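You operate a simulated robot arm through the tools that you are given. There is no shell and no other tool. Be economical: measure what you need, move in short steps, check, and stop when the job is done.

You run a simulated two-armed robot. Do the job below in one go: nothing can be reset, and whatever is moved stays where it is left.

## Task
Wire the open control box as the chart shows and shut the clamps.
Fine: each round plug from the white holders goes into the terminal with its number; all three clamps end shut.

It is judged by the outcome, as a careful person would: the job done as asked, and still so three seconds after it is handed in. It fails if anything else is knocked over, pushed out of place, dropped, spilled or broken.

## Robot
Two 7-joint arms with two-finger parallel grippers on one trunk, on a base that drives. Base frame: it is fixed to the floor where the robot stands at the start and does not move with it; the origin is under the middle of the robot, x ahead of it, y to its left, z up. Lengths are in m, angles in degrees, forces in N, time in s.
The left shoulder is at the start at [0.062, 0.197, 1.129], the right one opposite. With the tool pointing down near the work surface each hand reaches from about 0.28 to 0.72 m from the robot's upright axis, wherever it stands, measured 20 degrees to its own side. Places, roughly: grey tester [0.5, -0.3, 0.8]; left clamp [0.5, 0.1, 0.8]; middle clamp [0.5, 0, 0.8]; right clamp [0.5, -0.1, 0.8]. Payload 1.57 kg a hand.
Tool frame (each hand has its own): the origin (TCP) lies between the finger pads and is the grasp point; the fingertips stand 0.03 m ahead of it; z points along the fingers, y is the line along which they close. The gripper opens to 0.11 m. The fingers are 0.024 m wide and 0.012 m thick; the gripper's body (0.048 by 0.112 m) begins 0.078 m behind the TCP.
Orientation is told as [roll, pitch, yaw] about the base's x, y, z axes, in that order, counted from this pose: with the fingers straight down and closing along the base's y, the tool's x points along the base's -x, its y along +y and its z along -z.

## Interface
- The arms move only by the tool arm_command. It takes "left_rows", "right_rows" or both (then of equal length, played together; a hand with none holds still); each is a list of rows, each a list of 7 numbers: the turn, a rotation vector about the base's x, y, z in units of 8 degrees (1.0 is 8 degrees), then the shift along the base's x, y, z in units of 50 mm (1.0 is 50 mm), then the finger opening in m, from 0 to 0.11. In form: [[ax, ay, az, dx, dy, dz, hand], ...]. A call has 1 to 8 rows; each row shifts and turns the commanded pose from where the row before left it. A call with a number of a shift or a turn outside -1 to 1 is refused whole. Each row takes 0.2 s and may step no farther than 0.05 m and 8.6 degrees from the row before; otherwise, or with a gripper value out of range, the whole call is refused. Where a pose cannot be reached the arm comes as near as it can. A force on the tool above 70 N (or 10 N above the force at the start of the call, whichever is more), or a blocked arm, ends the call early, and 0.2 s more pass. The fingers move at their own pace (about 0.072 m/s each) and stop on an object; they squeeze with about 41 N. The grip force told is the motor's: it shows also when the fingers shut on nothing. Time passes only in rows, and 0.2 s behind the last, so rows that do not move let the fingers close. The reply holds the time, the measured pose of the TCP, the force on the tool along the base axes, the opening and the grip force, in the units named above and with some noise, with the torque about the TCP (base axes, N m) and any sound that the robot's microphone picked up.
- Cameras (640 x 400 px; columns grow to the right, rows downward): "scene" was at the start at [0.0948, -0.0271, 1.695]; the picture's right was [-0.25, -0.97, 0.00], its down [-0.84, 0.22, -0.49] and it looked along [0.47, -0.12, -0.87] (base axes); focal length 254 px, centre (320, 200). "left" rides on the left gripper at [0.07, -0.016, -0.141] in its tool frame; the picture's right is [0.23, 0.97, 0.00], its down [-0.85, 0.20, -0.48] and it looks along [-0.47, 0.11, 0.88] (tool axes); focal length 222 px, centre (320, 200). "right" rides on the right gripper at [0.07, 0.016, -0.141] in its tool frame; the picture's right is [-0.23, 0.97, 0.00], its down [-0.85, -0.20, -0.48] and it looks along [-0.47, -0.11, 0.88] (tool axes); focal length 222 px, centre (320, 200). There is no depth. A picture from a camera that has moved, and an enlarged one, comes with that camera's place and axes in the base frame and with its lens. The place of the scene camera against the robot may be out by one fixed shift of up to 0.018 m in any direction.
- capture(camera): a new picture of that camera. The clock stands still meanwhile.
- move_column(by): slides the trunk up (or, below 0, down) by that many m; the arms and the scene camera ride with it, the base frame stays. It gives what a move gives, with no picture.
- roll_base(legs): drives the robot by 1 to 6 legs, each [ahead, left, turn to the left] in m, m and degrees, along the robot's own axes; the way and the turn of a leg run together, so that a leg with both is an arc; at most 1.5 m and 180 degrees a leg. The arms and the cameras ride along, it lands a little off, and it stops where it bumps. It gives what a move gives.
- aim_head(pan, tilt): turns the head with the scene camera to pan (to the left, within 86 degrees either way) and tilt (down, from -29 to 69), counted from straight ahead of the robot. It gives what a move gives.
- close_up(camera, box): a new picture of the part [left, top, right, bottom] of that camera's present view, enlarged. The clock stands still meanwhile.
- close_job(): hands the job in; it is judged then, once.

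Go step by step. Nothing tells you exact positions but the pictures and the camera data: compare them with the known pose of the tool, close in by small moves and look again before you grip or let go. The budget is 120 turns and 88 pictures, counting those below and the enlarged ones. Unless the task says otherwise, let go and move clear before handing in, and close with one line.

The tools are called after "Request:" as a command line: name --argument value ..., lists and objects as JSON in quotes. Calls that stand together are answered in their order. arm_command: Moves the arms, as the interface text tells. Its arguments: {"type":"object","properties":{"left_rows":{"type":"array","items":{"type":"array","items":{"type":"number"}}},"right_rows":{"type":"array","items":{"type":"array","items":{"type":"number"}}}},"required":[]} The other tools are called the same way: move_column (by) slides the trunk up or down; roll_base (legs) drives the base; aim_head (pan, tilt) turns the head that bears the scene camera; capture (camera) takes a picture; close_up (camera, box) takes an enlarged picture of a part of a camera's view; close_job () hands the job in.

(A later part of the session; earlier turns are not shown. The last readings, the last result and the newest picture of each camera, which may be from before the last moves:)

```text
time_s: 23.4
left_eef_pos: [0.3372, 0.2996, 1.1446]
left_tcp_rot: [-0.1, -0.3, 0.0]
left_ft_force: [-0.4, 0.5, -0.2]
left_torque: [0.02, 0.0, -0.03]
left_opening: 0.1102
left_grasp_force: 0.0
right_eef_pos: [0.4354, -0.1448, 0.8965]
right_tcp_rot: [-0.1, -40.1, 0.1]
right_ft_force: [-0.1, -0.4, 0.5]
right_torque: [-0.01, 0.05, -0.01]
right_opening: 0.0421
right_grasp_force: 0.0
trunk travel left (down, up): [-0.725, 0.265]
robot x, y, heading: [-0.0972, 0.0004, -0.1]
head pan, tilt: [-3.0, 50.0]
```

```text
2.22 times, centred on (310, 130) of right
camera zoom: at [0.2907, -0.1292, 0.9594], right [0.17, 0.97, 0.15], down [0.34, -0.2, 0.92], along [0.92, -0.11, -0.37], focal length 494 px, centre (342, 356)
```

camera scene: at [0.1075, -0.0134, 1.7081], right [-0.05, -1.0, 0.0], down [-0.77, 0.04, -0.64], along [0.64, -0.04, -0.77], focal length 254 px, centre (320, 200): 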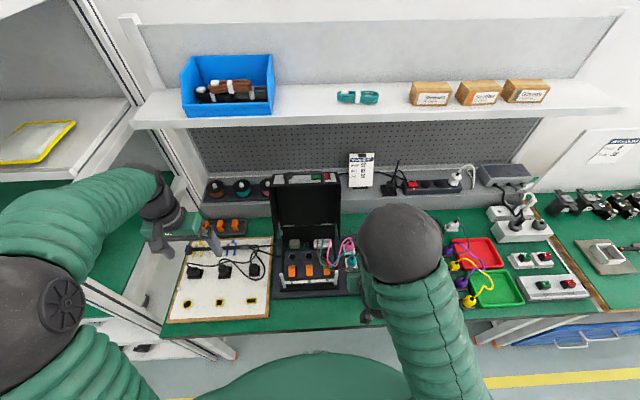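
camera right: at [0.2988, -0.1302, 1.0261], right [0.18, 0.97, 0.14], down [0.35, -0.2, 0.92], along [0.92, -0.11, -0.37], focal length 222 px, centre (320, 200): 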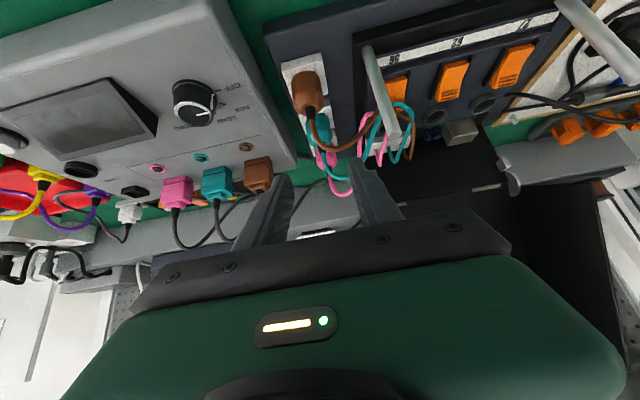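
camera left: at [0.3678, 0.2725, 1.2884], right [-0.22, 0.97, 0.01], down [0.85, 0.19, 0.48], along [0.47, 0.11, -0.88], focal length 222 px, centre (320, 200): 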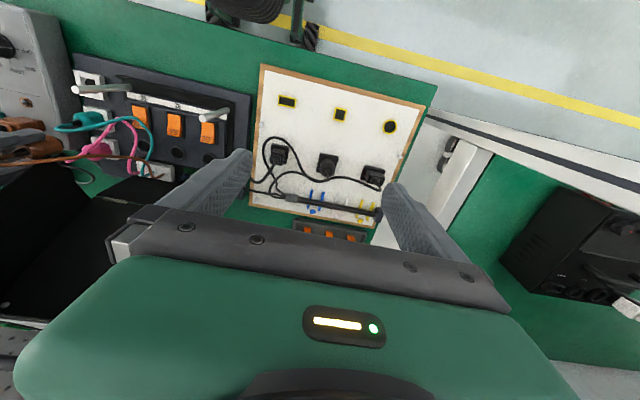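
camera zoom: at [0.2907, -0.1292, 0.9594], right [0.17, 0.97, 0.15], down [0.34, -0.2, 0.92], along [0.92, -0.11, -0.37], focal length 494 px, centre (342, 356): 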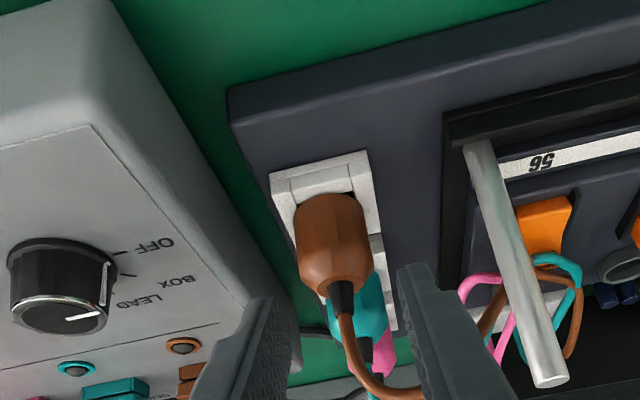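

The plug is centred between the fingers. I slide in along the finger line.

Request:
arm_command --right_rows '[[0, 0, 0, 0.32, -0.03, -0.42, 0.042], [0, 0, 0, 0.32, 0, -0.42, 0.042], [0, 0, 0, 0, 0, 0, 0.042]]'

Request:
close_up --camera "right" --box '[200, 60, 420, 240]'

Request:
close_up --camera "scene" --box '[260, 220, 400, 310]'

```text
time_s: 24.2
left_eef_pos: [0.3366, 0.2994, 1.1464]
left_tcp_rot: [0.0, -0.4, 0.1]
left_ft_force: [-0.3, -0.6, -0.3]
left_torque: [0.04, 0.01, -0.03]
left_opening: 0.1098
left_grasp_force: 0.1
right_eef_pos: [0.466, -0.147, 0.854]
right_tcp_rot: [-0.1, -40.2, 0.1]
right_ft_force: [0.2, -0.3, 0.5]
right_torque: [0.02, -0.03, 0.02]
right_opening: 0.042
right_grasp_force: 0.1
trunk travel left (down, up): [-0.725, 0.265]
robot x, y, heading: [-0.1011, -0.001, -0.0]
head pan, tilt: [-3.0, 50.0]
```

```text
2.22 times, centred on (310, 150) of right
camera zoom: at [0.3205, -0.1306, 0.9177], right [0.17, 0.97, 0.15], down [0.34, -0.2, 0.92], along [0.92, -0.11, -0.37], focal length 494 px, centre (342, 311)
```

zoom: 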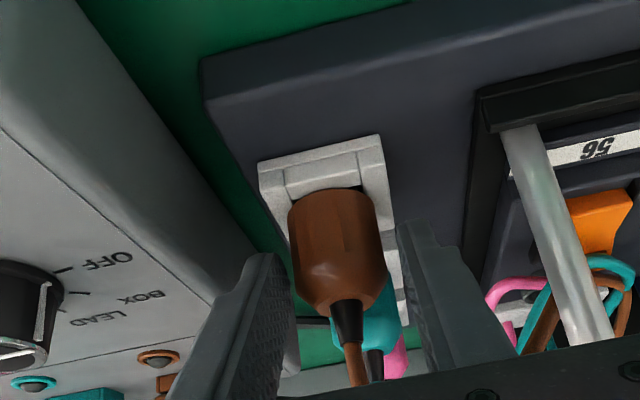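

```text
4.44 times, centred on (330, 265) of scene
camera zoom: at [0.0067, -0.0136, 1.7082], right [-0.05, -1.0, 0.0], down [-0.77, 0.04, -0.64], along [0.64, -0.03, -0.77], focal length 1131 px, centre (276, -89)
```

zoom: 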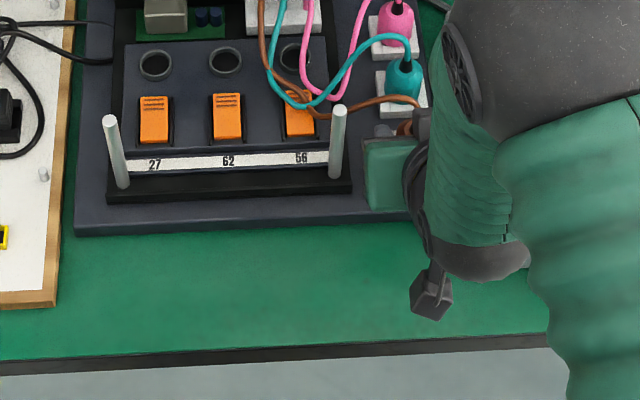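

The fingers straddle the plug body above the holder. I close.

Request:
arm_command --right_rows '[[0, 0, 0, 0.06, 0, 0, 0.042], [0, 0, 0, 0, 0, 0, 0.02], [0, 0, 0, 0, 0, 0, 0.02], [0, 0, 0, 0, 0, 0, 0.02]]'

```text
time_s: 25.2
left_eef_pos: [0.3383, 0.3001, 1.1449]
left_tcp_rot: [0.1, -0.2, -0.1]
left_ft_force: [-0.1, 0.2, 0.2]
left_torque: [0.03, 0.0, 0.01]
left_opening: 0.1099
left_grasp_force: 0.1
right_eef_pos: [0.4699, -0.1448, 0.8551]
right_tcp_rot: [-0.1, -40.1, 0.1]
right_ft_force: [-0.6, 0.0, 0.3]
right_torque: [0.01, -0.01, 0.0]
right_opening: 0.0311
right_grasp_force: 40.1
trunk travel left (down, up): [-0.725, 0.265]
robot x, y, heading: [-0.0991, 0.0035, -0.0]
head pan, tilt: [-3.0, 50.0]
```

Brown is gripped at 31 mm. I lift, move forward past the post, then go left across the front of the lid.

Request:
arm_command --right_rows '[[0, 0, 0, 0, 0, 0.4, 0.02], [0, 0, 0, 0, 0, 0.8, 0.02], [0, 0, 0, 0, 0, 1.0, 0.02], [0, 0, 0, 0.5, 0, 0, 0.02], [0, 0, 0, 0.5, 0.5, 0, 0.02], [0, 0, 0, 0, 0.8, 0, 0.02], [0, 0, 0, 0, 0.8, 0, 0.02], [0, 0, 0, 0, 0, 0, 0.02]]'

Request:
capture --camera "right"

Request:
close_up --camera "scene" --box '[240, 140, 420, 290]'

```text
time_s: 27.0
left_eef_pos: [0.3394, 0.2981, 1.1463]
left_tcp_rot: [0.1, -0.1, 0.1]
left_ft_force: [0.8, 0.0, -0.3]
left_torque: [0.02, -0.02, 0.01]
left_opening: 0.11
left_grasp_force: 0.1
right_eef_pos: [0.5225, -0.0609, 0.9711]
right_tcp_rot: [0.1, -40.3, -1.6]
right_ft_force: [0.1, -0.3, -0.4]
right_torque: [-0.01, 0.0, 0.0]
right_opening: 0.0309
right_grasp_force: 40.0
trunk travel left (down, up): [-0.725, 0.265]
robot x, y, heading: [-0.1005, 0.0021, 0.1]
head pan, tilt: [-3.0, 50.0]
```

```text
50 pictures are left
camera right: at [0.3774, -0.0399, 1.034], right [0.2, 0.97, 0.15], down [0.34, -0.21, 0.92], along [0.92, -0.13, -0.37], focal length 222 px, centre (320, 200)
```

right: 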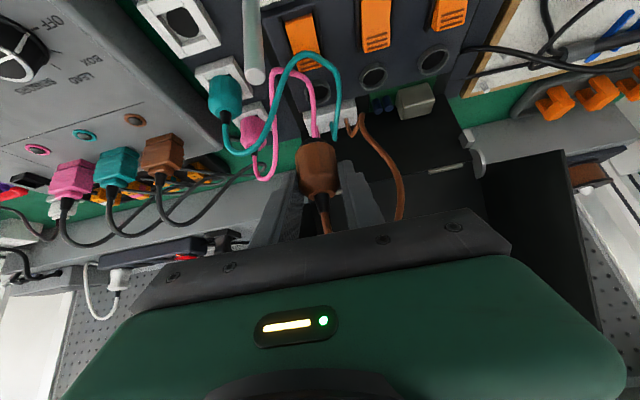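

```text
2.67 times, centred on (330, 215) of scene
camera zoom: at [0.0092, -0.0131, 1.7094], right [-0.05, -1.0, 0.0], down [-0.77, 0.04, -0.64], along [0.64, -0.03, -0.77], focal length 679 px, centre (293, 160)
```

zoom: 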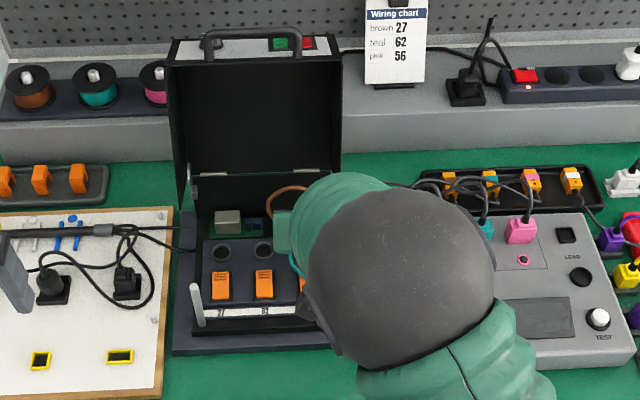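

The plug is held upright and the holes are visible; terminal 27 lies at about (0.574, 0.078). I move on over it and correct the small yaw drift.

Request:
arm_command --right_rows '[[0, 0, 0.1, 0, 0.8, 0, 0.02], [0, 0, 0.1, 0, 0.8, 0, 0.02], [0, 0, 0, 0, 0.8, 0, 0.02], [0, 0, 0, 0, 0.38, 0, 0.02], [0, 0, 0, 0.42, 0, -0.3, 0.02], [0, 0, 0, 0.42, 0, -0.3, 0.02], [0, 0, 0, 0, 0, 0, 0.02]]'

Request:
capture --camera "right"

Request:
capture --camera "left"

```text
time_s: 27.5
left_eef_pos: [0.3349, 0.3078, 1.1408]
left_tcp_rot: [-0.4, -0.3, 0.2]
left_ft_force: [-0.4, 0.4, -0.6]
left_torque: [0.0, -0.05, -0.04]
left_opening: 0.11
left_grasp_force: 0.1
right_eef_pos: [0.5423, -0.0657, 0.9687]
right_tcp_rot: [4.0, -38.9, -11.7]
right_ft_force: [-1.6, 4.7, -0.6]
right_torque: [-0.35, -0.12, -0.3]
right_opening: 0.0306
right_grasp_force: 39.6
trunk travel left (down, up): [-0.725, 0.265]
robot x, y, heading: [-0.102, -0.0022, 0.1]
head pan, tilt: [-3.0, 50.0]
stopped in row 2 (right hand): the arm was blocked; the commanded pose is now the measured one
```

```text
48 pictures are left
camera right: at [0.403, -0.0296, 1.0353], right [0.33, 0.92, 0.2], down [0.32, -0.3, 0.9], along [0.89, -0.23, -0.4], focal length 222 px, centre (320, 200)
```

right: 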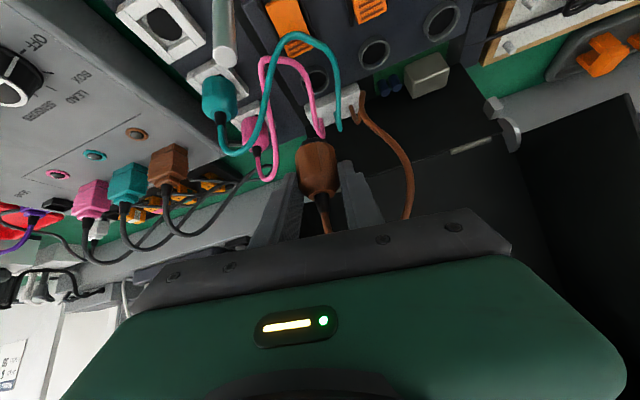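

```text
47 pictures are left
camera left: at [0.2638, 0.2926, 1.2819], right [-0.23, 0.97, -0.01], down [0.85, 0.21, 0.48], along [0.47, 0.11, -0.88], focal length 222 px, centre (320, 200)
```

left: 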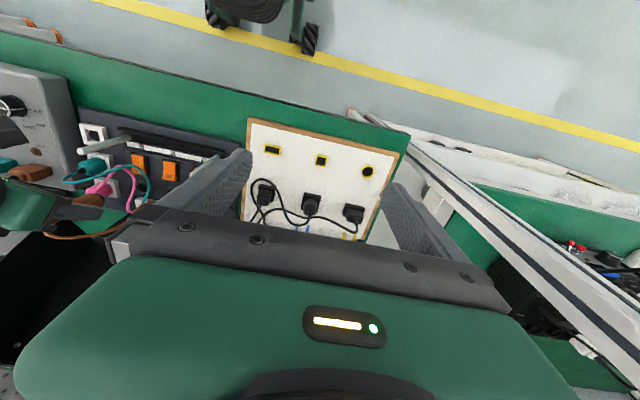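

The arm was blocked with little force at the tool, so something upstream is touching. I look at the whole arm.

Request:
capture --camera "scene"

```text
46 pictures are left
camera scene: at [0.0038, 0.007, 1.7047], right [-0.05, -1.0, 0.01], down [-0.77, 0.03, -0.64], along [0.64, -0.04, -0.77], focal length 254 px, centre (320, 200)
```

scene: 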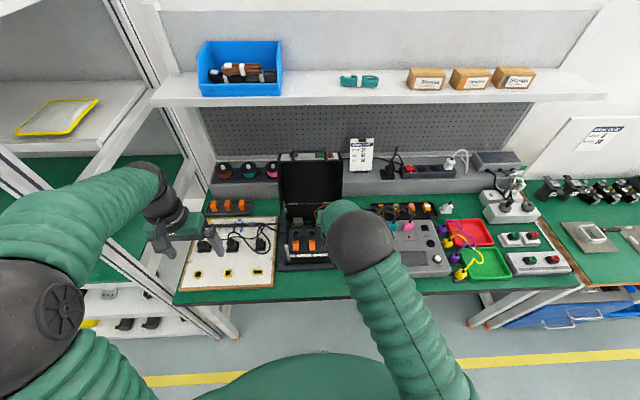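

Nothing touches, so the arm is too folded reaching across at this range. I raise the hand and straighten it, then drive the base back and to the left so the target lies naturally ahead of the right shoulder.

Request:
arm_command --right_rows '[[0, 0, 0, -0.4, -0.1, 0.3, 0.02], [-0.19, -0.07, 0.58, 0, 0, 0.5, 0.02], [-0.19, -0.07, 0.58, 0, 0, 0.5, 0.02], [0, 0, 0, 0, 0, 0, 0.02]]'

Request:
capture --camera "right"

```text
time_s: 27.9
left_eef_pos: [0.3387, 0.2943, 1.1463]
left_tcp_rot: [0.4, -0.2, 0.2]
left_ft_force: [-0.6, -0.5, 0.6]
left_torque: [-0.01, 0.01, 0.02]
left_opening: 0.11
left_grasp_force: 0.1
right_eef_pos: [0.5384, -0.0706, 0.9723]
right_tcp_rot: [5.2, -38.5, -11.5]
right_ft_force: [1.8, 4.8, -16.9]
right_torque: [0.63, 0.83, 0.09]
right_opening: 0.0304
right_grasp_force: 39.9
trunk travel left (down, up): [-0.725, 0.265]
robot x, y, heading: [-0.096, 0.0001, 0.4]
head pan, tilt: [-3.0, 50.0]
stopped in row 1 (right hand): the force on the tool passed its limit at 91 N (the readings are from after the stop); the commanded pose is now the measured one
```

```text
45 pictures are left
camera right: at [0.3975, -0.0388, 1.0408], right [0.31, 0.93, 0.21], down [0.33, -0.31, 0.89], along [0.89, -0.21, -0.4], focal length 222 px, centre (320, 200)
```

right: 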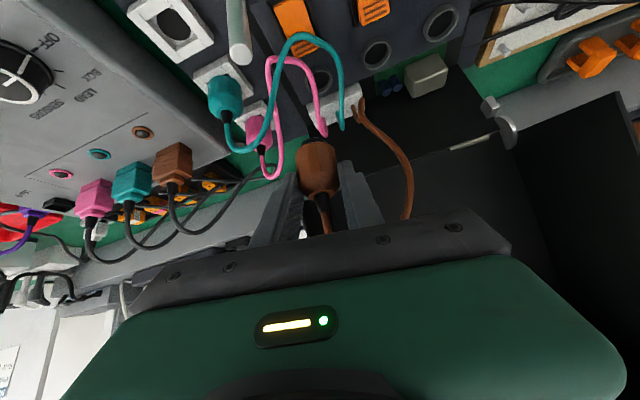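

Raising also met 91 N, so the hand or cord is caught on something I can't see past the arm. I swing the left hand's camera round for a side view before moving further.

Request:
arm_command --left_rows '[[0, 0, -1, 0.7, 0, -0.3, 0.11], [0, 0, -1, 0.7, 0, -0.3, 0.11], [0, 0, -1, 0.7, 0, -0.3, 0.11], [0, 0, -1, 0.5, 0, -0.3, 0.11], [0, 0, -1, 0, 0, 0, 0.11]]'

Request:
capture --camera "left"

```text
time_s: 29.1
left_eef_pos: [0.4619, 0.2968, 1.0868]
left_tcp_rot: [0.3, -0.4, -39.9]
left_ft_force: [-0.1, 0.6, -0.2]
left_torque: [-0.02, -0.02, 0.03]
left_opening: 0.1104
left_grasp_force: 0.0
right_eef_pos: [0.5341, -0.0708, 0.978]
right_tcp_rot: [5.0, -39.0, -11.5]
right_ft_force: [-18.2, 2.4, -4.2]
right_torque: [0.12, 0.32, -0.42]
right_opening: 0.0307
right_grasp_force: 40.1
trunk travel left (down, up): [-0.725, 0.265]
robot x, y, heading: [-0.1005, -0.004, 0.5]
head pan, tilt: [-3.0, 50.0]
```

```text
44 pictures are left
camera left: at [0.3952, 0.3285, 1.2278], right [0.45, 0.89, 0.0], down [0.78, -0.4, 0.49], along [0.44, -0.22, -0.87], focal length 222 px, centre (320, 200)
```

left: 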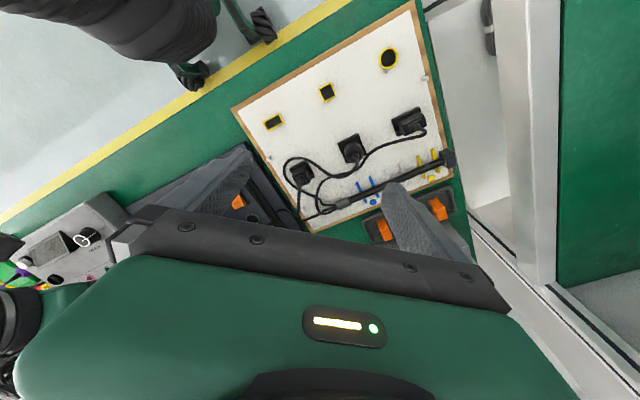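

The left gripper blocks its own view of the hand. I'll point the left fingers toward the right hand so its camera looks straight across.

Request:
arm_command --left_rows '[[0, 0, 1, 0, 0.4, 0.3, 0.11], [0, 0, 1, 0, 0.4, 0.3, 0.11], [0, 0, 1, 0.2, 0.2, 0.3, 0.11], [0, 0, 1, 0.2, 0, 0.2, 0.11], [0, 0, 1, 0.2, 0, 0, 0.11]]'

Request:
arm_command --left_rows '[[-1, 0, 0, 0.2, 0, 0, 0.11], [-1, 0, 0, 0.2, 0, 0, 0.11], [-1, 0, 0, 0.2, 0, 0, 0.11], [-1, 0, 0, 0.2, 0, 0, 0.11], [-1, 0, 0, 0.2, 0, 0, 0.11], [-1, 0, 0, 0.2, 0, 0, 0.11], [-1, 0, 0, 0, 0, 0, 0.11], [-1, 0, 0, 0, 0, 0, 0.11]]'

Request:
capture --camera "left"

```text
time_s: 30.3
left_eef_pos: [0.4915, 0.3451, 1.1441]
left_tcp_rot: [0.4, -0.4, 0.4]
left_ft_force: [0.3, 0.0, 0.6]
left_torque: [-0.02, -0.01, 0.02]
left_opening: 0.1099
left_grasp_force: 0.1
right_eef_pos: [0.5342, -0.0706, 0.9768]
right_tcp_rot: [5.2, -38.8, -11.5]
right_ft_force: [-18.3, 1.7, -11.3]
right_torque: [0.27, 0.46, -0.37]
right_opening: 0.0304
right_grasp_force: 39.7
trunk travel left (down, up): [-0.725, 0.265]
robot x, y, heading: [-0.102, -0.0019, 0.5]
head pan, tilt: [-3.0, 50.0]
```

```text
time_s: 32.1
left_eef_pos: [0.4735, 0.3196, 1.1197]
left_tcp_rot: [-63.5, -0.3, 0.1]
left_ft_force: [0.2, -0.7, 0.0]
left_torque: [0.01, -0.01, -0.01]
left_opening: 0.1104
left_grasp_force: 0.0
left hand out of reach, approached as far as the arm can: row 3, 4, 5, 6, 7, 8
right_eef_pos: [0.5328, -0.0731, 0.9779]
right_tcp_rot: [6.2, -38.6, -11.5]
right_ft_force: [-16.9, 42.7, -15.0]
right_torque: [0.89, 0.43, 0.62]
right_opening: 0.0299
right_grasp_force: 39.6
trunk travel left (down, up): [-0.725, 0.265]
robot x, y, heading: [-0.0998, 0.0032, 0.2]
head pan, tilt: [-3.0, 50.0]
```

```text
43 pictures are left
camera left: at [0.4038, 0.4374, 1.1978], right [-0.22, 0.44, -0.87], down [0.86, 0.52, 0.04], along [0.47, -0.74, -0.49], focal length 222 px, centre (320, 200)
```

left: 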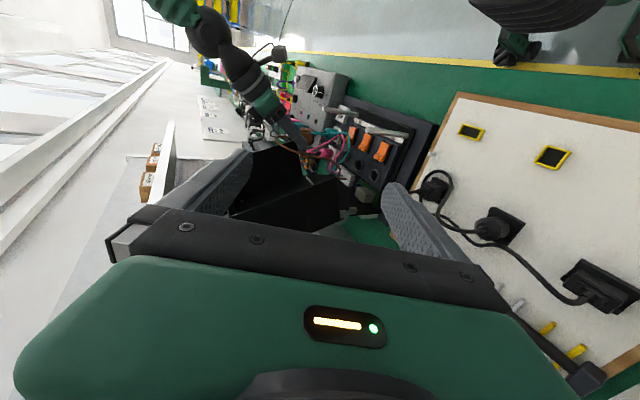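

Request:
close_up --camera "left" --box '[220, 50, 430, 220]'

```text
2.35 times, centred on (325, 135) of left
camera zoom: at [0.4038, 0.4374, 1.1978], right [-0.22, 0.44, -0.87], down [0.86, 0.52, 0.04], along [0.47, -0.74, -0.49], focal length 523 px, centre (308, 353)
```

zoom: 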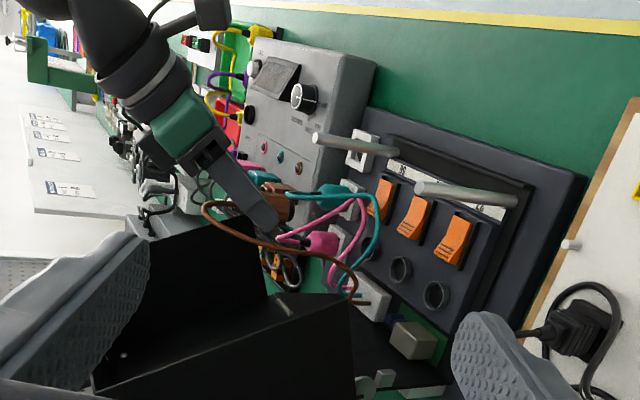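

From the side, the fingers sit right at the lower front corner of the lid's right wall, and the forces push the tool back and down. I ease it that way in small steps: down, back, slightly left.

Request:
arm_command --right_rows '[[0, 0, 0, -0.1, 0.1, -0.2, 0.02], [0, 0, 0, -0.2, 0, -0.2, 0.02], [0, 0, 0, 0, 0, 0, 0.02]]'

Request:
close_up --camera "left" --box '[260, 80, 360, 160]'

```text
time_s: 32.9
left_eef_pos: [0.4744, 0.3186, 1.1185]
left_tcp_rot: [-63.2, 0.3, 0.0]
left_ft_force: [-0.4, 0.7, -0.7]
left_torque: [-0.01, 0.02, 0.02]
left_opening: 0.1098
left_grasp_force: 0.0
right_eef_pos: [0.5258, -0.0855, 0.961]
right_tcp_rot: [6.2, -39.1, -13.3]
right_ft_force: [-0.2, 0.0, -0.6]
right_torque: [-0.02, -0.02, -0.01]
right_opening: 0.0309
right_grasp_force: 39.5
trunk travel left (down, up): [-0.725, 0.265]
robot x, y, heading: [-0.1017, 0.0011, 0.2]
head pan, tilt: [-3.0, 50.0]
```

```text
5.00 times, centred on (310, 120) of left
camera zoom: at [0.4039, 0.4373, 1.1977], right [-0.23, 0.44, -0.87], down [0.85, 0.52, 0.04], along [0.47, -0.73, -0.49], focal length 1111 px, centre (370, 600)
```

zoom: 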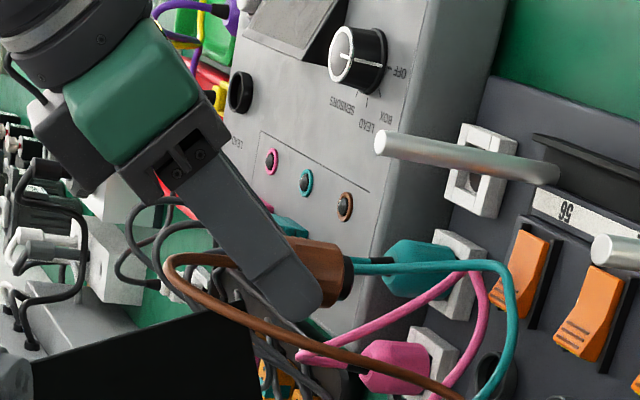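

The tool is free now (forces near zero) and brown is still held well. The wall corner is at about (0.56, -0.09, 0.96), so I back off in x, straighten the hand and rise before crossing farther forward of the lid.

Request:
arm_command --right_rows '[[0, 0, 0, -0.5, 0, 0, 0.02], [0, 0, 0.8, -0.4, 0, 0.2, 0.02], [0, 0, 0.86, 0, 0, 0.2, 0.02], [-0.3, -0.06, -0.24, 0, 0, 0.1, 0.02], [-0.3, -0.06, -0.24, 0, 0, 0.1, 0.02], [0, 0, 0, 0, 0, 0, 0.02]]'

Request:
close_up --camera "left" --box '[220, 40, 400, 180]'

```text
time_s: 34.3
left_eef_pos: [0.4711, 0.3189, 1.1159]
left_tcp_rot: [-63.5, 0.4, 0.1]
left_ft_force: [0.2, 0.7, -0.5]
left_torque: [0.0, -0.01, -0.02]
left_opening: 0.11
left_grasp_force: 0.0
right_eef_pos: [0.4798, -0.0855, 0.9894]
right_tcp_rot: [-0.2, -40.0, 0.0]
right_ft_force: [-0.1, 0.0, 0.9]
right_torque: [0.02, -0.02, 0.01]
right_opening: 0.031
right_grasp_force: 40.4
trunk travel left (down, up): [-0.725, 0.265]
robot x, y, heading: [-0.1022, 0.0016, 0.2]
head pan, tilt: [-3.0, 50.0]
```

```text
2.86 times, centred on (310, 110) of left
camera zoom: at [0.4019, 0.4372, 1.1946], right [-0.23, 0.44, -0.87], down [0.85, 0.52, 0.03], along [0.46, -0.74, -0.49], focal length 635 px, centre (349, 457)
```

zoom: 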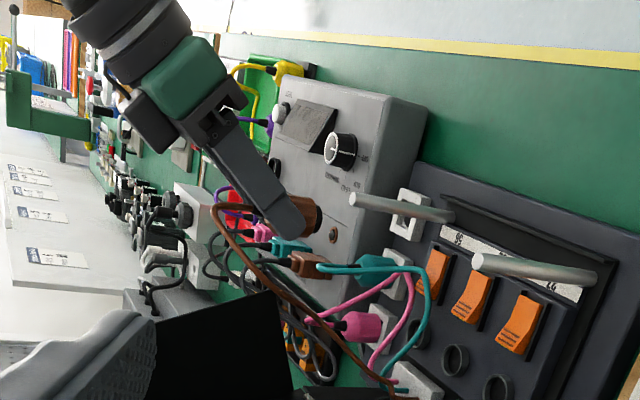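

The hand is straight again and clear of everything. I cross to the left at x≈0.48 in front of the lid.

Request:
arm_command --right_rows '[[0, 0, 0, 0, 0.5, 0, 0.02], [0, 0, 0, 0, 0.6, 0, 0.02], [0, 0, 0, 0, 0.6, 0, 0.02], [0, 0, 0, 0, 0, 0, 0.02]]'

```text
time_s: 34.9
left_eef_pos: [0.4713, 0.3172, 1.1206]
left_tcp_rot: [-63.6, -0.1, -0.3]
left_ft_force: [-0.4, 0.1, 0.0]
left_torque: [-0.04, -0.01, 0.0]
left_opening: 0.11
left_grasp_force: 0.0
right_eef_pos: [0.5124, -0.1633, 1.0089]
right_tcp_rot: [1.5, -41.0, -16.1]
right_ft_force: [0.0, 0.3, -1.0]
right_torque: [-0.01, -0.03, 0.01]
right_opening: 0.0312
right_grasp_force: 39.5
trunk travel left (down, up): [-0.725, 0.265]
robot x, y, heading: [-0.0994, -0.0002, 0.0]
head pan, tilt: [-3.0, 50.0]
stopped in row 3 (right hand): the arm was blocked; the commanded pose is now the measured one
```

The arm can't take this pose across the body: it is at a joint limit. Better to carry the plug across by driving: I straighten the right hand, fold the left arm in, then drive the base left 0.2 m.

Request:
arm_command --right_rows '[[0, 0, 0.94, -0.35, 0, 0, 0.02], [0, 0, 0.95, -0.35, 0, 0, 0.02], [-0.14, 0.12, -0.12, 0, 0, 0, 0.02], [0, 0, 0, 0, 0, 0, 0.02], [0, 0, 0, 0, 0, 0, 0.02], [0, 0, 0, 0, 0, 0, 0.02], [0, 0, 0, 0, 0, 0, 0.02], [0, 0, 0, 0, 0, 0, 0.02]]' --left_rows '[[1, 0, 0, -0.3, 0, 0.2, 0.11], [1, 0, 0, -0.3, 0, 0.2, 0.11], [1, 0, 0, -0.3, -0.2, 0.2, 0.11], [1, 0, 0, -0.3, -0.3, 0.2, 0.11], [1, 0, 0, -0.3, -0.3, 0, 0.11], [1, 0, 0, -0.3, -0.3, 0, 0.11], [1, 0, 0, -0.3, -0.3, 0, 0.11], [1, 0, 0, -0.3, -0.3, 0, 0.11]]'

Request:
capture --camera "right"

Request:
capture --camera "scene"

```text
time_s: 36.7
left_eef_pos: [0.3481, 0.2411, 1.1517]
left_tcp_rot: [0.2, -0.1, 0.2]
left_ft_force: [0.4, -0.6, -0.5]
left_torque: [0.02, 0.0, 0.02]
left_opening: 0.1101
left_grasp_force: 0.0
right_eef_pos: [0.4736, -0.1406, 1.0054]
right_tcp_rot: [-0.7, -40.0, 1.4]
right_ft_force: [1.0, -0.4, -0.7]
right_torque: [0.0, -0.02, -0.03]
right_opening: 0.0308
right_grasp_force: 40.1
trunk travel left (down, up): [-0.725, 0.265]
robot x, y, heading: [-0.1015, 0.0006, 0.1]
head pan, tilt: [-3.0, 50.0]
```

```text
39 pictures are left
camera right: at [0.3278, -0.125, 1.0676], right [0.16, 0.98, 0.14], down [0.35, -0.19, 0.92], along [0.92, -0.1, -0.37], focal length 222 px, centre (320, 200)
```

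right: 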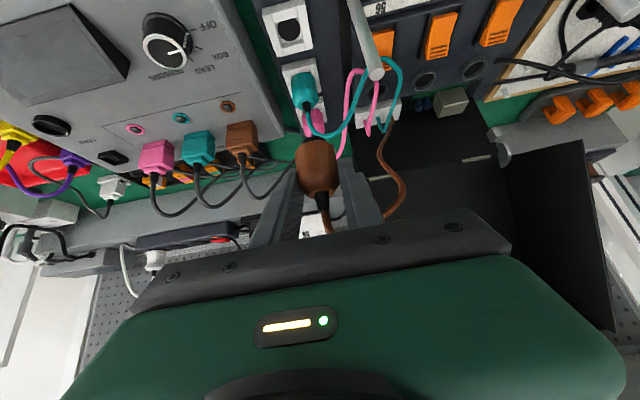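

```text
38 pictures are left
camera scene: at [0.005, -0.0198, 1.7082], right [-0.05, -1.0, 0.0], down [-0.77, 0.04, -0.64], along [0.64, -0.03, -0.77], focal length 254 px, centre (320, 200)
```

scene: 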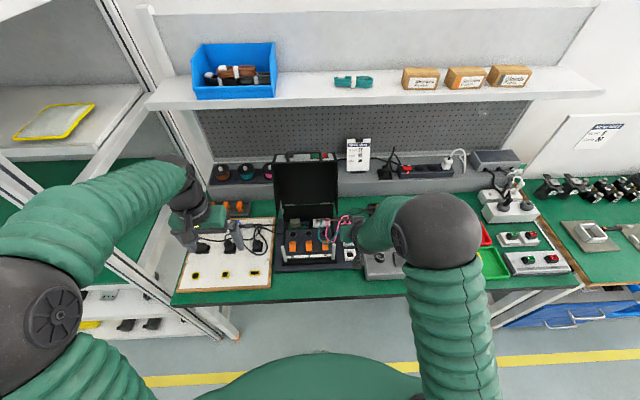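

All is clear at this height. I drive left 0.18 m, which carries the plug across in front of the lid.

Request:
roll_base --legs '[[0, 0.09, 0], [0, 0.09, 0]]'

Request:
capture --camera "right"

```text
time_s: 38.5
left_eef_pos: [0.3457, 0.3772, 1.1611]
left_tcp_rot: [1.6, -0.3, -0.2]
left_ft_force: [-0.4, -1.8, -0.3]
left_torque: [0.17, 0.07, -0.05]
left_opening: 0.1097
left_grasp_force: 0.0
right_eef_pos: [0.472, 0.0033, 1.0017]
right_tcp_rot: [1.5, -40.1, -0.1]
right_ft_force: [-0.4, -3.9, -1.7]
right_torque: [0.3, -0.01, 0.23]
right_opening: 0.0307
right_grasp_force: 39.5
trunk travel left (down, up): [-0.725, 0.265]
robot x, y, heading: [-0.1, 0.1712, 0.4]
head pan, tilt: [-3.0, 50.0]
```

```text
37 pictures are left
camera right: at [0.3269, 0.0163, 1.065], right [0.16, 0.97, 0.17], down [0.35, -0.21, 0.91], along [0.92, -0.09, -0.37], focal length 222 px, centre (320, 200)
```

right: 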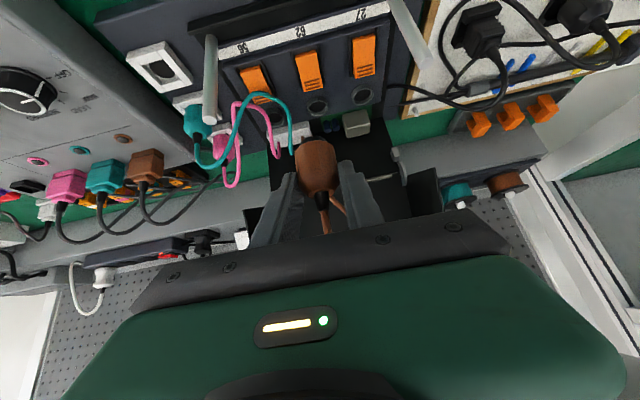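

The plug crossed safely. I let it settle, then shift toward terminal 27.

Request:
arm_command --right_rows '[[0, 0, 0, 0, 0, 0, 0.02], [0, 0, 0, 0, 0.3, 0, 0.02], [0, 0, 0, 0, 0.3, 0, 0.02], [0, 0, 0, 0, 0, 0, 0.02]]'

```text
time_s: 39.7
left_eef_pos: [0.3447, 0.4156, 1.1519]
left_tcp_rot: [-0.4, -0.3, -0.2]
left_ft_force: [-0.4, 2.4, -0.3]
left_torque: [-0.12, -0.05, 0.01]
left_opening: 0.1101
left_grasp_force: 0.2
right_eef_pos: [0.4674, 0.0644, 1.0071]
right_tcp_rot: [-1.2, -40.2, 1.5]
right_ft_force: [0.3, 0.9, -0.5]
right_torque: [-0.11, 0.01, -0.06]
right_opening: 0.0309
right_grasp_force: 39.5
trunk travel left (down, up): [-0.725, 0.265]
robot x, y, heading: [-0.0975, 0.1678, 0.4]
head pan, tilt: [-3.0, 50.0]
stopped in row 4 (right hand): the arm was blocked; the commanded pose is now the measured one
```

It tracked to y 0.064 but reported blocked, and the trunk seems to sway. I hold still to see whether it settles.

Request:
arm_command --right_rows '[[0, 0, 0, 0, 0, 0, 0.02], [0, 0, 0, 0, 0, 0, 0.02], [0, 0, 0, 0, 0, 0, 0.02]]'

Request:
capture --camera "scene"

```text
time_s: 40.5
left_eef_pos: [0.3458, 0.4078, 1.1548]
left_tcp_rot: [0.0, -0.3, -0.4]
left_ft_force: [-1.2, 0.8, -0.2]
left_torque: [-0.04, -0.02, 0.05]
left_opening: 0.1102
left_grasp_force: 0.1
right_eef_pos: [0.4702, 0.057, 1.0052]
right_tcp_rot: [-0.7, -40.1, 1.2]
right_ft_force: [0.3, 1.1, 0.0]
right_torque: [-0.05, 0.01, -0.05]
right_opening: 0.0312
right_grasp_force: 40.0
trunk travel left (down, up): [-0.725, 0.265]
robot x, y, heading: [-0.1027, 0.1707, 0.3]
head pan, tilt: [-3.0, 50.0]
```

```text
36 pictures are left
camera scene: at [0.0067, 0.1555, 1.7081], right [-0.05, -1.0, 0.0], down [-0.77, 0.03, -0.64], along [0.64, -0.03, -0.77], focal length 254 px, centre (320, 200)
```

scene: 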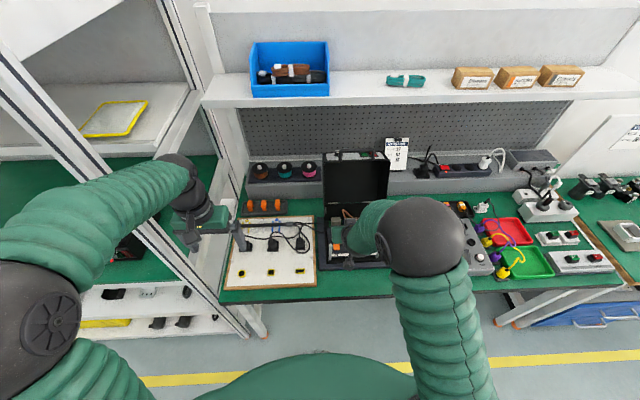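

It settled. I pull the left arm in a bit, fix orientation, and centre on terminal 27's y.

Request:
arm_command --left_rows '[[0, 0, 0, -0.2, -0.4, 0, 0.11], [0, 0, 0, -0.2, -0.4, 0, 0.11], [0, 0, 0, -0.2, -0.4, 0, 0.11], [0, 0, 0, 0, 0, 0, 0.11]]' --right_rows '[[0.07, 0, -0.09, 0, 0.14, 0, 0.02], [0, 0, 0, 0, 0.14, 0, 0.02], [0, 0, 0, 0, 0.14, 0, 0.02], [0, 0, 0, 0, 0, 0, 0.02]]'

Request:
capture --camera "right"

```text
time_s: 41.5
left_eef_pos: [0.3151, 0.3532, 1.1538]
left_tcp_rot: [-0.3, -0.3, -0.3]
left_ft_force: [0.4, 0.2, 0.3]
left_torque: [-0.08, 0.01, -0.02]
left_opening: 0.1099
left_grasp_force: 0.0
right_eef_pos: [0.4702, 0.0843, 1.0048]
right_tcp_rot: [-0.4, -40.1, 0.2]
right_ft_force: [-0.2, 0.0, 0.6]
right_torque: [-0.03, 0.01, -0.01]
right_opening: 0.0311
right_grasp_force: 39.7
trunk travel left (down, up): [-0.725, 0.265]
robot x, y, heading: [-0.0988, 0.1688, 0.2]
head pan, tilt: [-3.0, 50.0]
```

```text
35 pictures are left
camera right: at [0.3253, 0.1008, 1.0677], right [0.17, 0.97, 0.14], down [0.35, -0.2, 0.92], along [0.92, -0.11, -0.37], focal length 222 px, centre (320, 200)
```

right: 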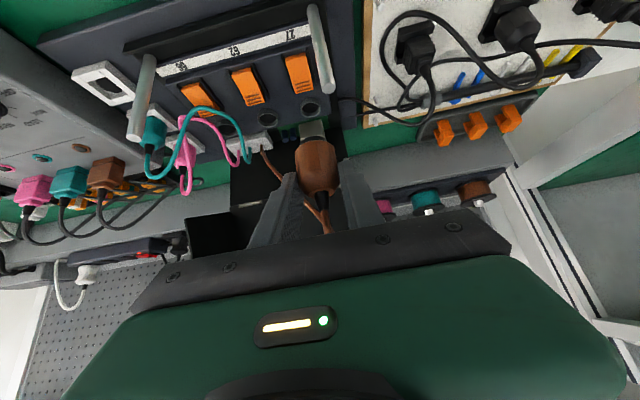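

Terminal 27 is at about (0.574, 0.078) from here. I go forward clear of the posts, then down, then forward again under the lid's wall corner height.

Request:
arm_command --right_rows '[[0, 0, 0, 0.5, -0.06, -0.2, 0.02], [0, 0, 0, 0.5, -0.06, -0.2, 0.02], [0, 0, 0, 0, 0, -0.5, 0.02], [0, 0, 0, 0, 0, -0.5, 0.02], [0, 0, 0, 0.3, 0, 0, 0.02], [0, 0, 0, 0.3, 0, 0, 0.02], [0, 0, 0, 0.27, 0, 0, 0.02], [0, 0, 0, 0, 0, 0, 0.02]]'

Request:
capture --camera "right"

```text
time_s: 43.3
left_eef_pos: [0.3169, 0.3438, 1.1565]
left_tcp_rot: [0.1, -0.3, -0.4]
left_ft_force: [-0.4, 0.4, -0.2]
left_torque: [0.0, 0.02, 0.01]
left_opening: 0.1099
left_grasp_force: 0.1
right_eef_pos: [0.5627, 0.0684, 0.9338]
right_tcp_rot: [0.2, -40.1, -0.2]
right_ft_force: [0.3, -0.2, 0.0]
right_torque: [-0.01, 0.0, -0.03]
right_opening: 0.0308
right_grasp_force: 40.5
trunk travel left (down, up): [-0.725, 0.265]
robot x, y, heading: [-0.1026, 0.1686, 0.3]
head pan, tilt: [-3.0, 50.0]
```

```text
34 pictures are left
camera right: at [0.4181, 0.0856, 0.9975], right [0.18, 0.97, 0.15], down [0.35, -0.2, 0.92], along [0.92, -0.11, -0.37], focal length 222 px, centre (320, 200)
```

right: 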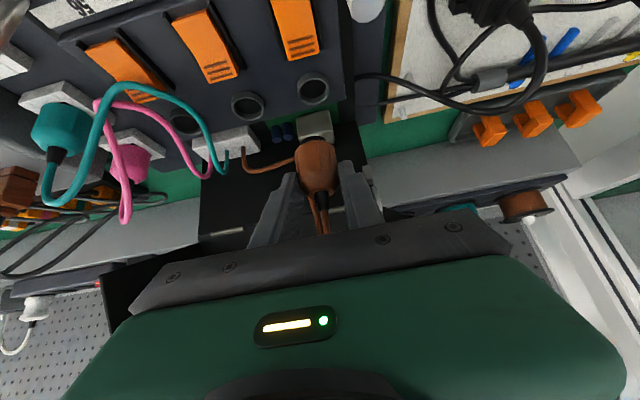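

The plug hangs about 9 mm short of the hole in y after settling. I correct that and come partway down.

Request:
arm_command --right_rows '[[0, 0, 0, 0.02, 0.17, 0, 0.02], [0, 0, 0, 0, 0, -0.3, 0.02], [0, 0, 0, 0, 0, -0.3, 0.02], [0, 0, 0, 0, 0, 0, 0.02]]'

Request:
close_up --camera "right" --box '[220, 40, 420, 220]'

```text
time_s: 44.3
left_eef_pos: [0.3145, 0.3411, 1.156]
left_tcp_rot: [0.4, -0.4, -0.4]
left_ft_force: [0.0, -0.6, 0.3]
left_torque: [0.05, 0.02, 0.01]
left_opening: 0.1099
left_grasp_force: 0.1
right_eef_pos: [0.563, 0.0746, 0.9037]
right_tcp_rot: [0.3, -40.1, -0.4]
right_ft_force: [-0.4, 0.7, -1.2]
right_torque: [0.02, 0.01, -0.01]
right_opening: 0.0308
right_grasp_force: 40.1
trunk travel left (down, up): [-0.725, 0.265]
robot x, y, heading: [-0.1034, 0.1686, 0.1]
head pan, tilt: [-3.0, 50.0]
```

```text
2.22 times, centred on (320, 130) of right
camera zoom: at [0.4181, 0.0901, 0.9668], right [0.18, 0.97, 0.15], down [0.34, -0.2, 0.92], along [0.92, -0.11, -0.37], focal length 494 px, centre (320, 356)
```

zoom: 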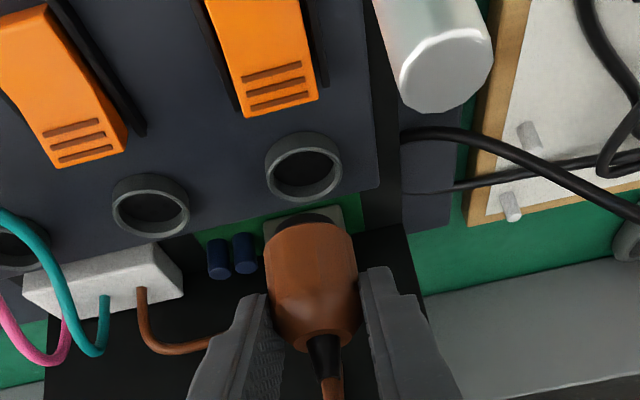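

The plug is nearly over the ring, with about 3 mm to go in y. I correct and lower to the rim.

Request:
arm_command --right_rows '[[0, 0, 0, 0, 0.06, 0, 0.02], [0, 0, 0, 0, 0, -0.3, 0.02], [0, 0, 0, 0, 0, -0.25, 0.02], [0, 0, 0, 0, 0, 0, 0.02]]'

Request:
close_up --camera "right" --box '[240, 80, 400, 220]'

```text
time_s: 45.3
left_eef_pos: [0.3166, 0.3421, 1.1565]
left_tcp_rot: [0.3, -0.4, -0.5]
left_ft_force: [-0.4, 0.5, 0.2]
left_torque: [-0.04, 0.01, 0.03]
left_opening: 0.1101
left_grasp_force: 0.0
right_eef_pos: [0.5628, 0.0761, 0.8763]
right_tcp_rot: [0.3, -40.1, -0.4]
right_ft_force: [-0.5, -0.3, 0.3]
right_torque: [0.01, -0.01, 0.0]
right_opening: 0.0308
right_grasp_force: 39.7
trunk travel left (down, up): [-0.725, 0.265]
robot x, y, heading: [-0.0992, 0.1667, 0.4]
head pan, tilt: [-3.0, 50.0]
```

```text
2.86 times, centred on (320, 150) of right
camera zoom: at [0.4183, 0.0934, 0.9396], right [0.18, 0.97, 0.15], down [0.34, -0.2, 0.92], along [0.92, -0.11, -0.37], focal length 635 px, centre (320, 343)
```

zoom: 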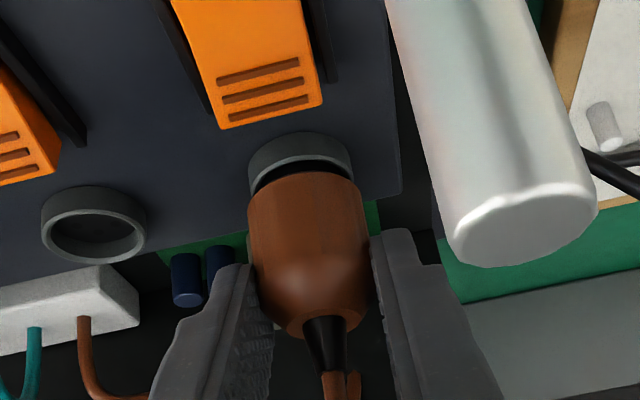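

The pin is about to enter the ring, aligned within a millimetre or two. I lower slowly, watching the force.

Request:
arm_command --right_rows '[[0, 0, 0, -0.02, 0.02, -0.12, 0.02], [0, 0, 0, 0, 0, -0.12, 0.02], [0, 0, 0, 0, 0, 0, 0.02]]'

Request:
close_up --camera "right" --box '[240, 80, 400, 220]'

```text
time_s: 46.1
left_eef_pos: [0.3099, 0.3426, 1.1594]
left_tcp_rot: [0.2, -0.5, -0.4]
left_ft_force: [-0.4, 0.1, 0.3]
left_torque: [0.0, 0.02, 0.0]
left_opening: 0.1098
left_grasp_force: 0.1
right_eef_pos: [0.5624, 0.0774, 0.8731]
right_tcp_rot: [0.4, -41.2, -0.5]
right_ft_force: [0.0, -3.9, 41.0]
right_torque: [-0.35, -0.22, -0.11]
right_opening: 0.0308
right_grasp_force: 39.3
trunk travel left (down, up): [-0.725, 0.265]
robot x, y, heading: [-0.098, 0.1655, 0.7]
head pan, tilt: [-3.0, 50.0]
```

```text
2.86 times, centred on (320, 150) of right
camera zoom: at [0.4165, 0.0942, 0.9338], right [0.17, 0.97, 0.15], down [0.33, -0.21, 0.92], along [0.93, -0.11, -0.36], focal length 635 px, centre (320, 343)
```

zoom: 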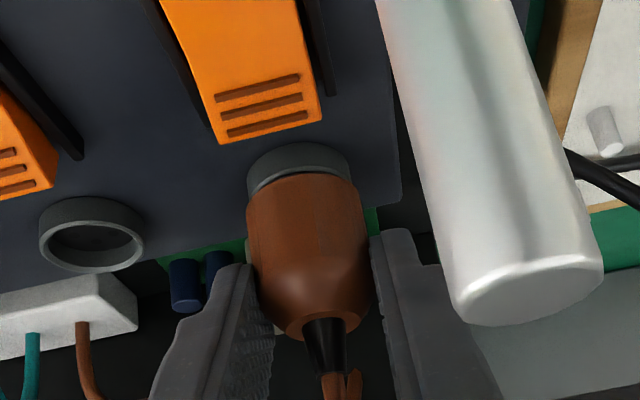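

There is 41 N of support and the plug body looks flush on the ring, so it may be seated. I zoom in on the joint to make sure.

Request:
close_up --camera "right" --box '[290, 110, 350, 170]'

```text
6.67 times, centred on (320, 140) of right
camera zoom: at [0.4165, 0.0942, 0.9338], right [0.17, 0.97, 0.15], down [0.33, -0.21, 0.92], along [0.93, -0.11, -0.36], focal length 1481 px, centre (320, 600)
```

zoom: 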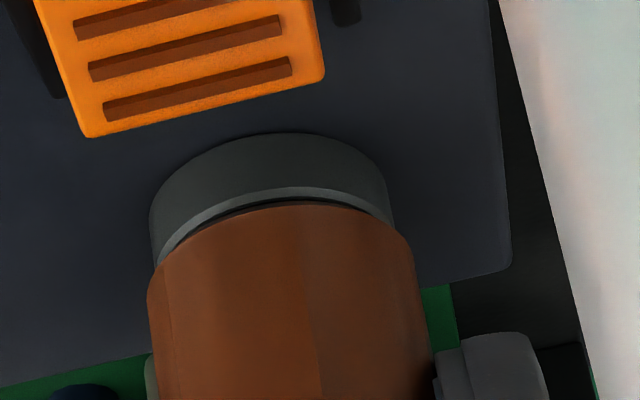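

It is close to flush, but I can't tell seated from resting on the rim. I ease the push and nudge sideways: if the pin is in, the side force will rise sharply.

Request:
arm_command --right_rows '[[0, 0, 0, 0, 0, 0.12, 0.02], [0, 0, 0, 0, 0, 0, 0.02]]'

Request:
arm_command --right_rows '[[0, 0, 0, 0, -0.08, 0, 0.02], [0, 0, 0, 0, 0, 0, 0.02]]'

```text
time_s: 46.7
left_eef_pos: [0.3144, 0.3417, 1.1563]
left_tcp_rot: [0.2, -0.3, -0.4]
left_ft_force: [-0.9, -0.3, 0.4]
left_torque: [-0.02, 0.03, 0.0]
left_opening: 0.1102
left_grasp_force: 0.0
right_eef_pos: [0.5626, 0.0769, 0.8726]
right_tcp_rot: [0.3, -40.3, -0.4]
right_ft_force: [7.7, -2.2, 24.1]
right_torque: [-0.36, -0.67, 0.0]
right_opening: 0.0309
right_grasp_force: 40.3
trunk travel left (down, up): [-0.725, 0.265]
robot x, y, heading: [-0.0979, 0.1717, 0.2]
head pan, tilt: [-3.0, 50.0]
```

```text
time_s: 47.3
left_eef_pos: [0.3147, 0.3438, 1.1574]
left_tcp_rot: [0.3, -0.3, -0.3]
left_ft_force: [-0.8, -0.3, 0.1]
left_torque: [0.02, -0.01, -0.01]
left_opening: 0.1101
left_grasp_force: 0.1
right_eef_pos: [0.5633, 0.0778, 0.8729]
right_tcp_rot: [0.3, -40.3, -0.2]
right_ft_force: [9.9, 5.8, 18.3]
right_torque: [-0.22, -0.52, 0.0]
right_opening: 0.0308
right_grasp_force: 40.1
trunk travel left (down, up): [-0.725, 0.265]
robot x, y, heading: [-0.0998, 0.1669, 0.4]
head pan, tilt: [-3.0, 50.0]
```

The side force rose without motion, though friction could explain it. I reduce the load further and nudge more.

Request:
arm_command --right_rows '[[0, 0, 0, 0, 0, 0.08, 0.02], [0, 0, 0, 0, -0.06, 0, 0.02], [0, 0, 0, 0, 0, 0, 0.02]]'

Request:
close_up --camera "right" --box '[290, 110, 350, 170]'

```text
time_s: 48.1
left_eef_pos: [0.3177, 0.3459, 1.1543]
left_tcp_rot: [0.1, -0.2, -0.3]
left_ft_force: [0.3, 0.4, 0.2]
left_torque: [0.01, 0.01, 0.0]
left_opening: 0.1099
left_grasp_force: 0.1
right_eef_pos: [0.5631, 0.0773, 0.8728]
right_tcp_rot: [0.2, -39.7, -0.1]
right_ft_force: [9.8, 21.1, -4.0]
right_torque: [0.07, -0.29, 0.09]
right_opening: 0.0311
right_grasp_force: 39.9
trunk travel left (down, up): [-0.725, 0.265]
robot x, y, heading: [-0.0975, 0.1666, 0.4]
head pan, tilt: [-3.0, 50.0]
```

```text
6.67 times, centred on (320, 140) of right
camera zoom: at [0.4182, 0.0934, 0.937], right [0.17, 0.97, 0.15], down [0.35, -0.2, 0.91], along [0.92, -0.11, -0.38], focal length 1481 px, centre (320, 600)
```

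zoom: 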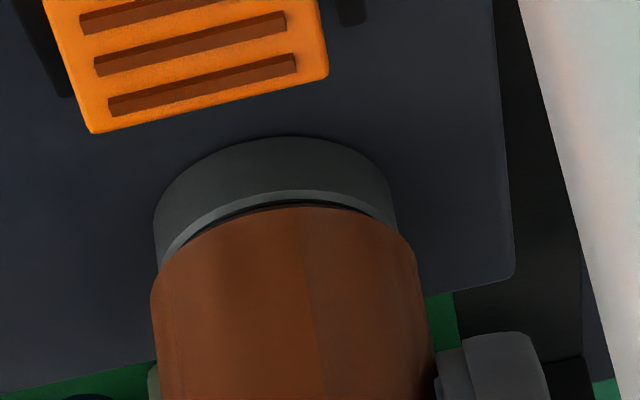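

21 N sideways with no motion and slightly negative lift force means the pin is captured in terminal 27. I relieve the side load and press once more straight down to be sure it's fully home.

Request:
arm_command --right_rows '[[0, 0, 0, 0.08, 0.13, 0, 0.02], [0, 0, 0, 0, 0, -0.2, 0.02], [0, 0, 0, 0, 0, -0.12, 0.02], [0, 0, 0, 0, 0, 0, 0.02]]'

```text
time_s: 49.1
left_eef_pos: [0.3053, 0.3414, 1.1606]
left_tcp_rot: [0.3, -1.0, -0.3]
left_ft_force: [-0.7, 0.4, -0.6]
left_torque: [-0.01, -0.02, 0.01]
left_opening: 0.11
left_grasp_force: 0.0
right_eef_pos: [0.5622, 0.0771, 0.8731]
right_tcp_rot: [0.3, -41.3, -0.5]
right_ft_force: [-16.9, -1.5, 51.9]
right_torque: [-0.47, -0.14, 0.01]
right_opening: 0.031
right_grasp_force: 39.8
trunk travel left (down, up): [-0.725, 0.265]
robot x, y, heading: [-0.0999, 0.1652, 0.2]
head pan, tilt: [-3.0, 50.0]
```

It doesn't move under 52 N: brown is home in 27. I unload, open and back out along the finger line.

Request:
arm_command --right_rows '[[0, 0, 0, 0.1, 0, 0.28, 0.02], [0, 0, 0, 0, 0, 0, 0.042], [0, 0, 0, 0, 0, 0, 0.042], [0, 0, 0, -0.32, 0, 0.38, 0.042], [0, 0, 0, -0.32, 0, 0.38, 0.042], [0, 0, 0, -0.32, 0, 0.5, 0.042], [0, 0, 0, -0.2, 0, 0.5, 0.042]]'

Request:
capture --camera "right"

```text
time_s: 50.7
left_eef_pos: [0.3154, 0.3423, 1.1572]
left_tcp_rot: [0.4, -0.3, -0.5]
left_ft_force: [0.1, 0.7, 0.4]
left_torque: [0.03, 0.0, 0.02]
left_opening: 0.1099
left_grasp_force: 0.0
right_eef_pos: [0.5129, 0.0784, 0.9617]
right_tcp_rot: [0.3, -40.1, -0.3]
right_ft_force: [-0.1, -0.3, -0.8]
right_torque: [-0.01, -0.01, 0.0]
right_opening: 0.0421
right_grasp_force: 0.0
trunk travel left (down, up): [-0.725, 0.265]
robot x, y, heading: [-0.1007, 0.1655, 0.1]
head pan, tilt: [-3.0, 50.0]
```

```text
28 pictures are left
camera right: at [0.3679, 0.0957, 1.024], right [0.18, 0.97, 0.15], down [0.35, -0.2, 0.92], along [0.92, -0.11, -0.37], focal length 222 px, centre (320, 200)
```

right: 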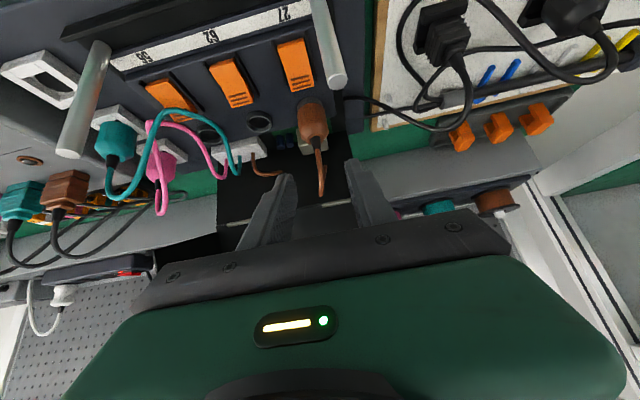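

Brown stands in terminal 27. Its clamp's ridged end (x≈0.53) stands about 5 mm proud, so I press that end with closed fingertips. To clear the post I reduce the tilt to about 20°.

Request:
arm_command --right_rows '[[0, 0.85, 0, 0.1, -0.01, -0.3, 0.0], [0, 0.85, 0, 0.1, -0.01, -0.3, 0.0], [0, 0.8, 0, 0.1, 0, -0.4, 0.0], [0, 0, 0, 0, 0, -0.2, 0.0], [0, 0, 0, 0, 0, 0, 0.0]]'

Request:
close_up --camera "right" --box '[220, 80, 420, 240]'

```text
time_s: 51.9
left_eef_pos: [0.3156, 0.342, 1.1565]
left_tcp_rot: [0.3, -0.3, -0.4]
left_ft_force: [0.2, -0.9, 0.0]
left_torque: [-0.02, 0.01, -0.04]
left_opening: 0.1099
left_grasp_force: 0.1
right_eef_pos: [0.5296, 0.075, 0.9004]
right_tcp_rot: [0.3, -20.1, -0.3]
right_ft_force: [0.1, 0.6, 0.5]
right_torque: [-0.01, 0.02, -0.03]
right_opening: 0.0
right_grasp_force: 21.0
trunk travel left (down, up): [-0.725, 0.265]
robot x, y, heading: [-0.1004, 0.1696, 0.3]
head pan, tilt: [-3.0, 50.0]
```

```text
2.50 times, centred on (320, 160) of right
camera zoom: at [0.4137, 0.0929, 1.0097], right [0.22, 0.97, 0.08], down [0.64, -0.2, 0.74], along [0.74, -0.11, -0.67], focal length 555 px, centre (320, 300)
```

zoom: 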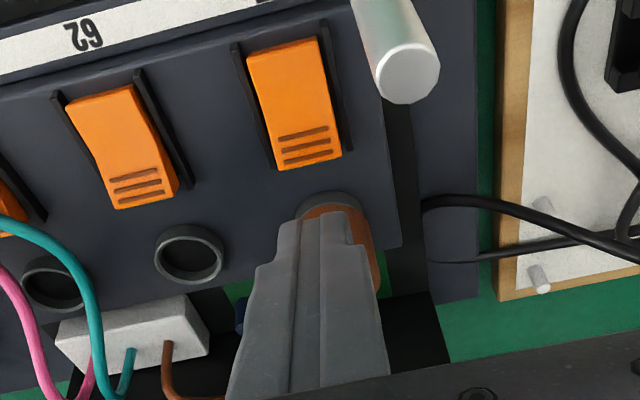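

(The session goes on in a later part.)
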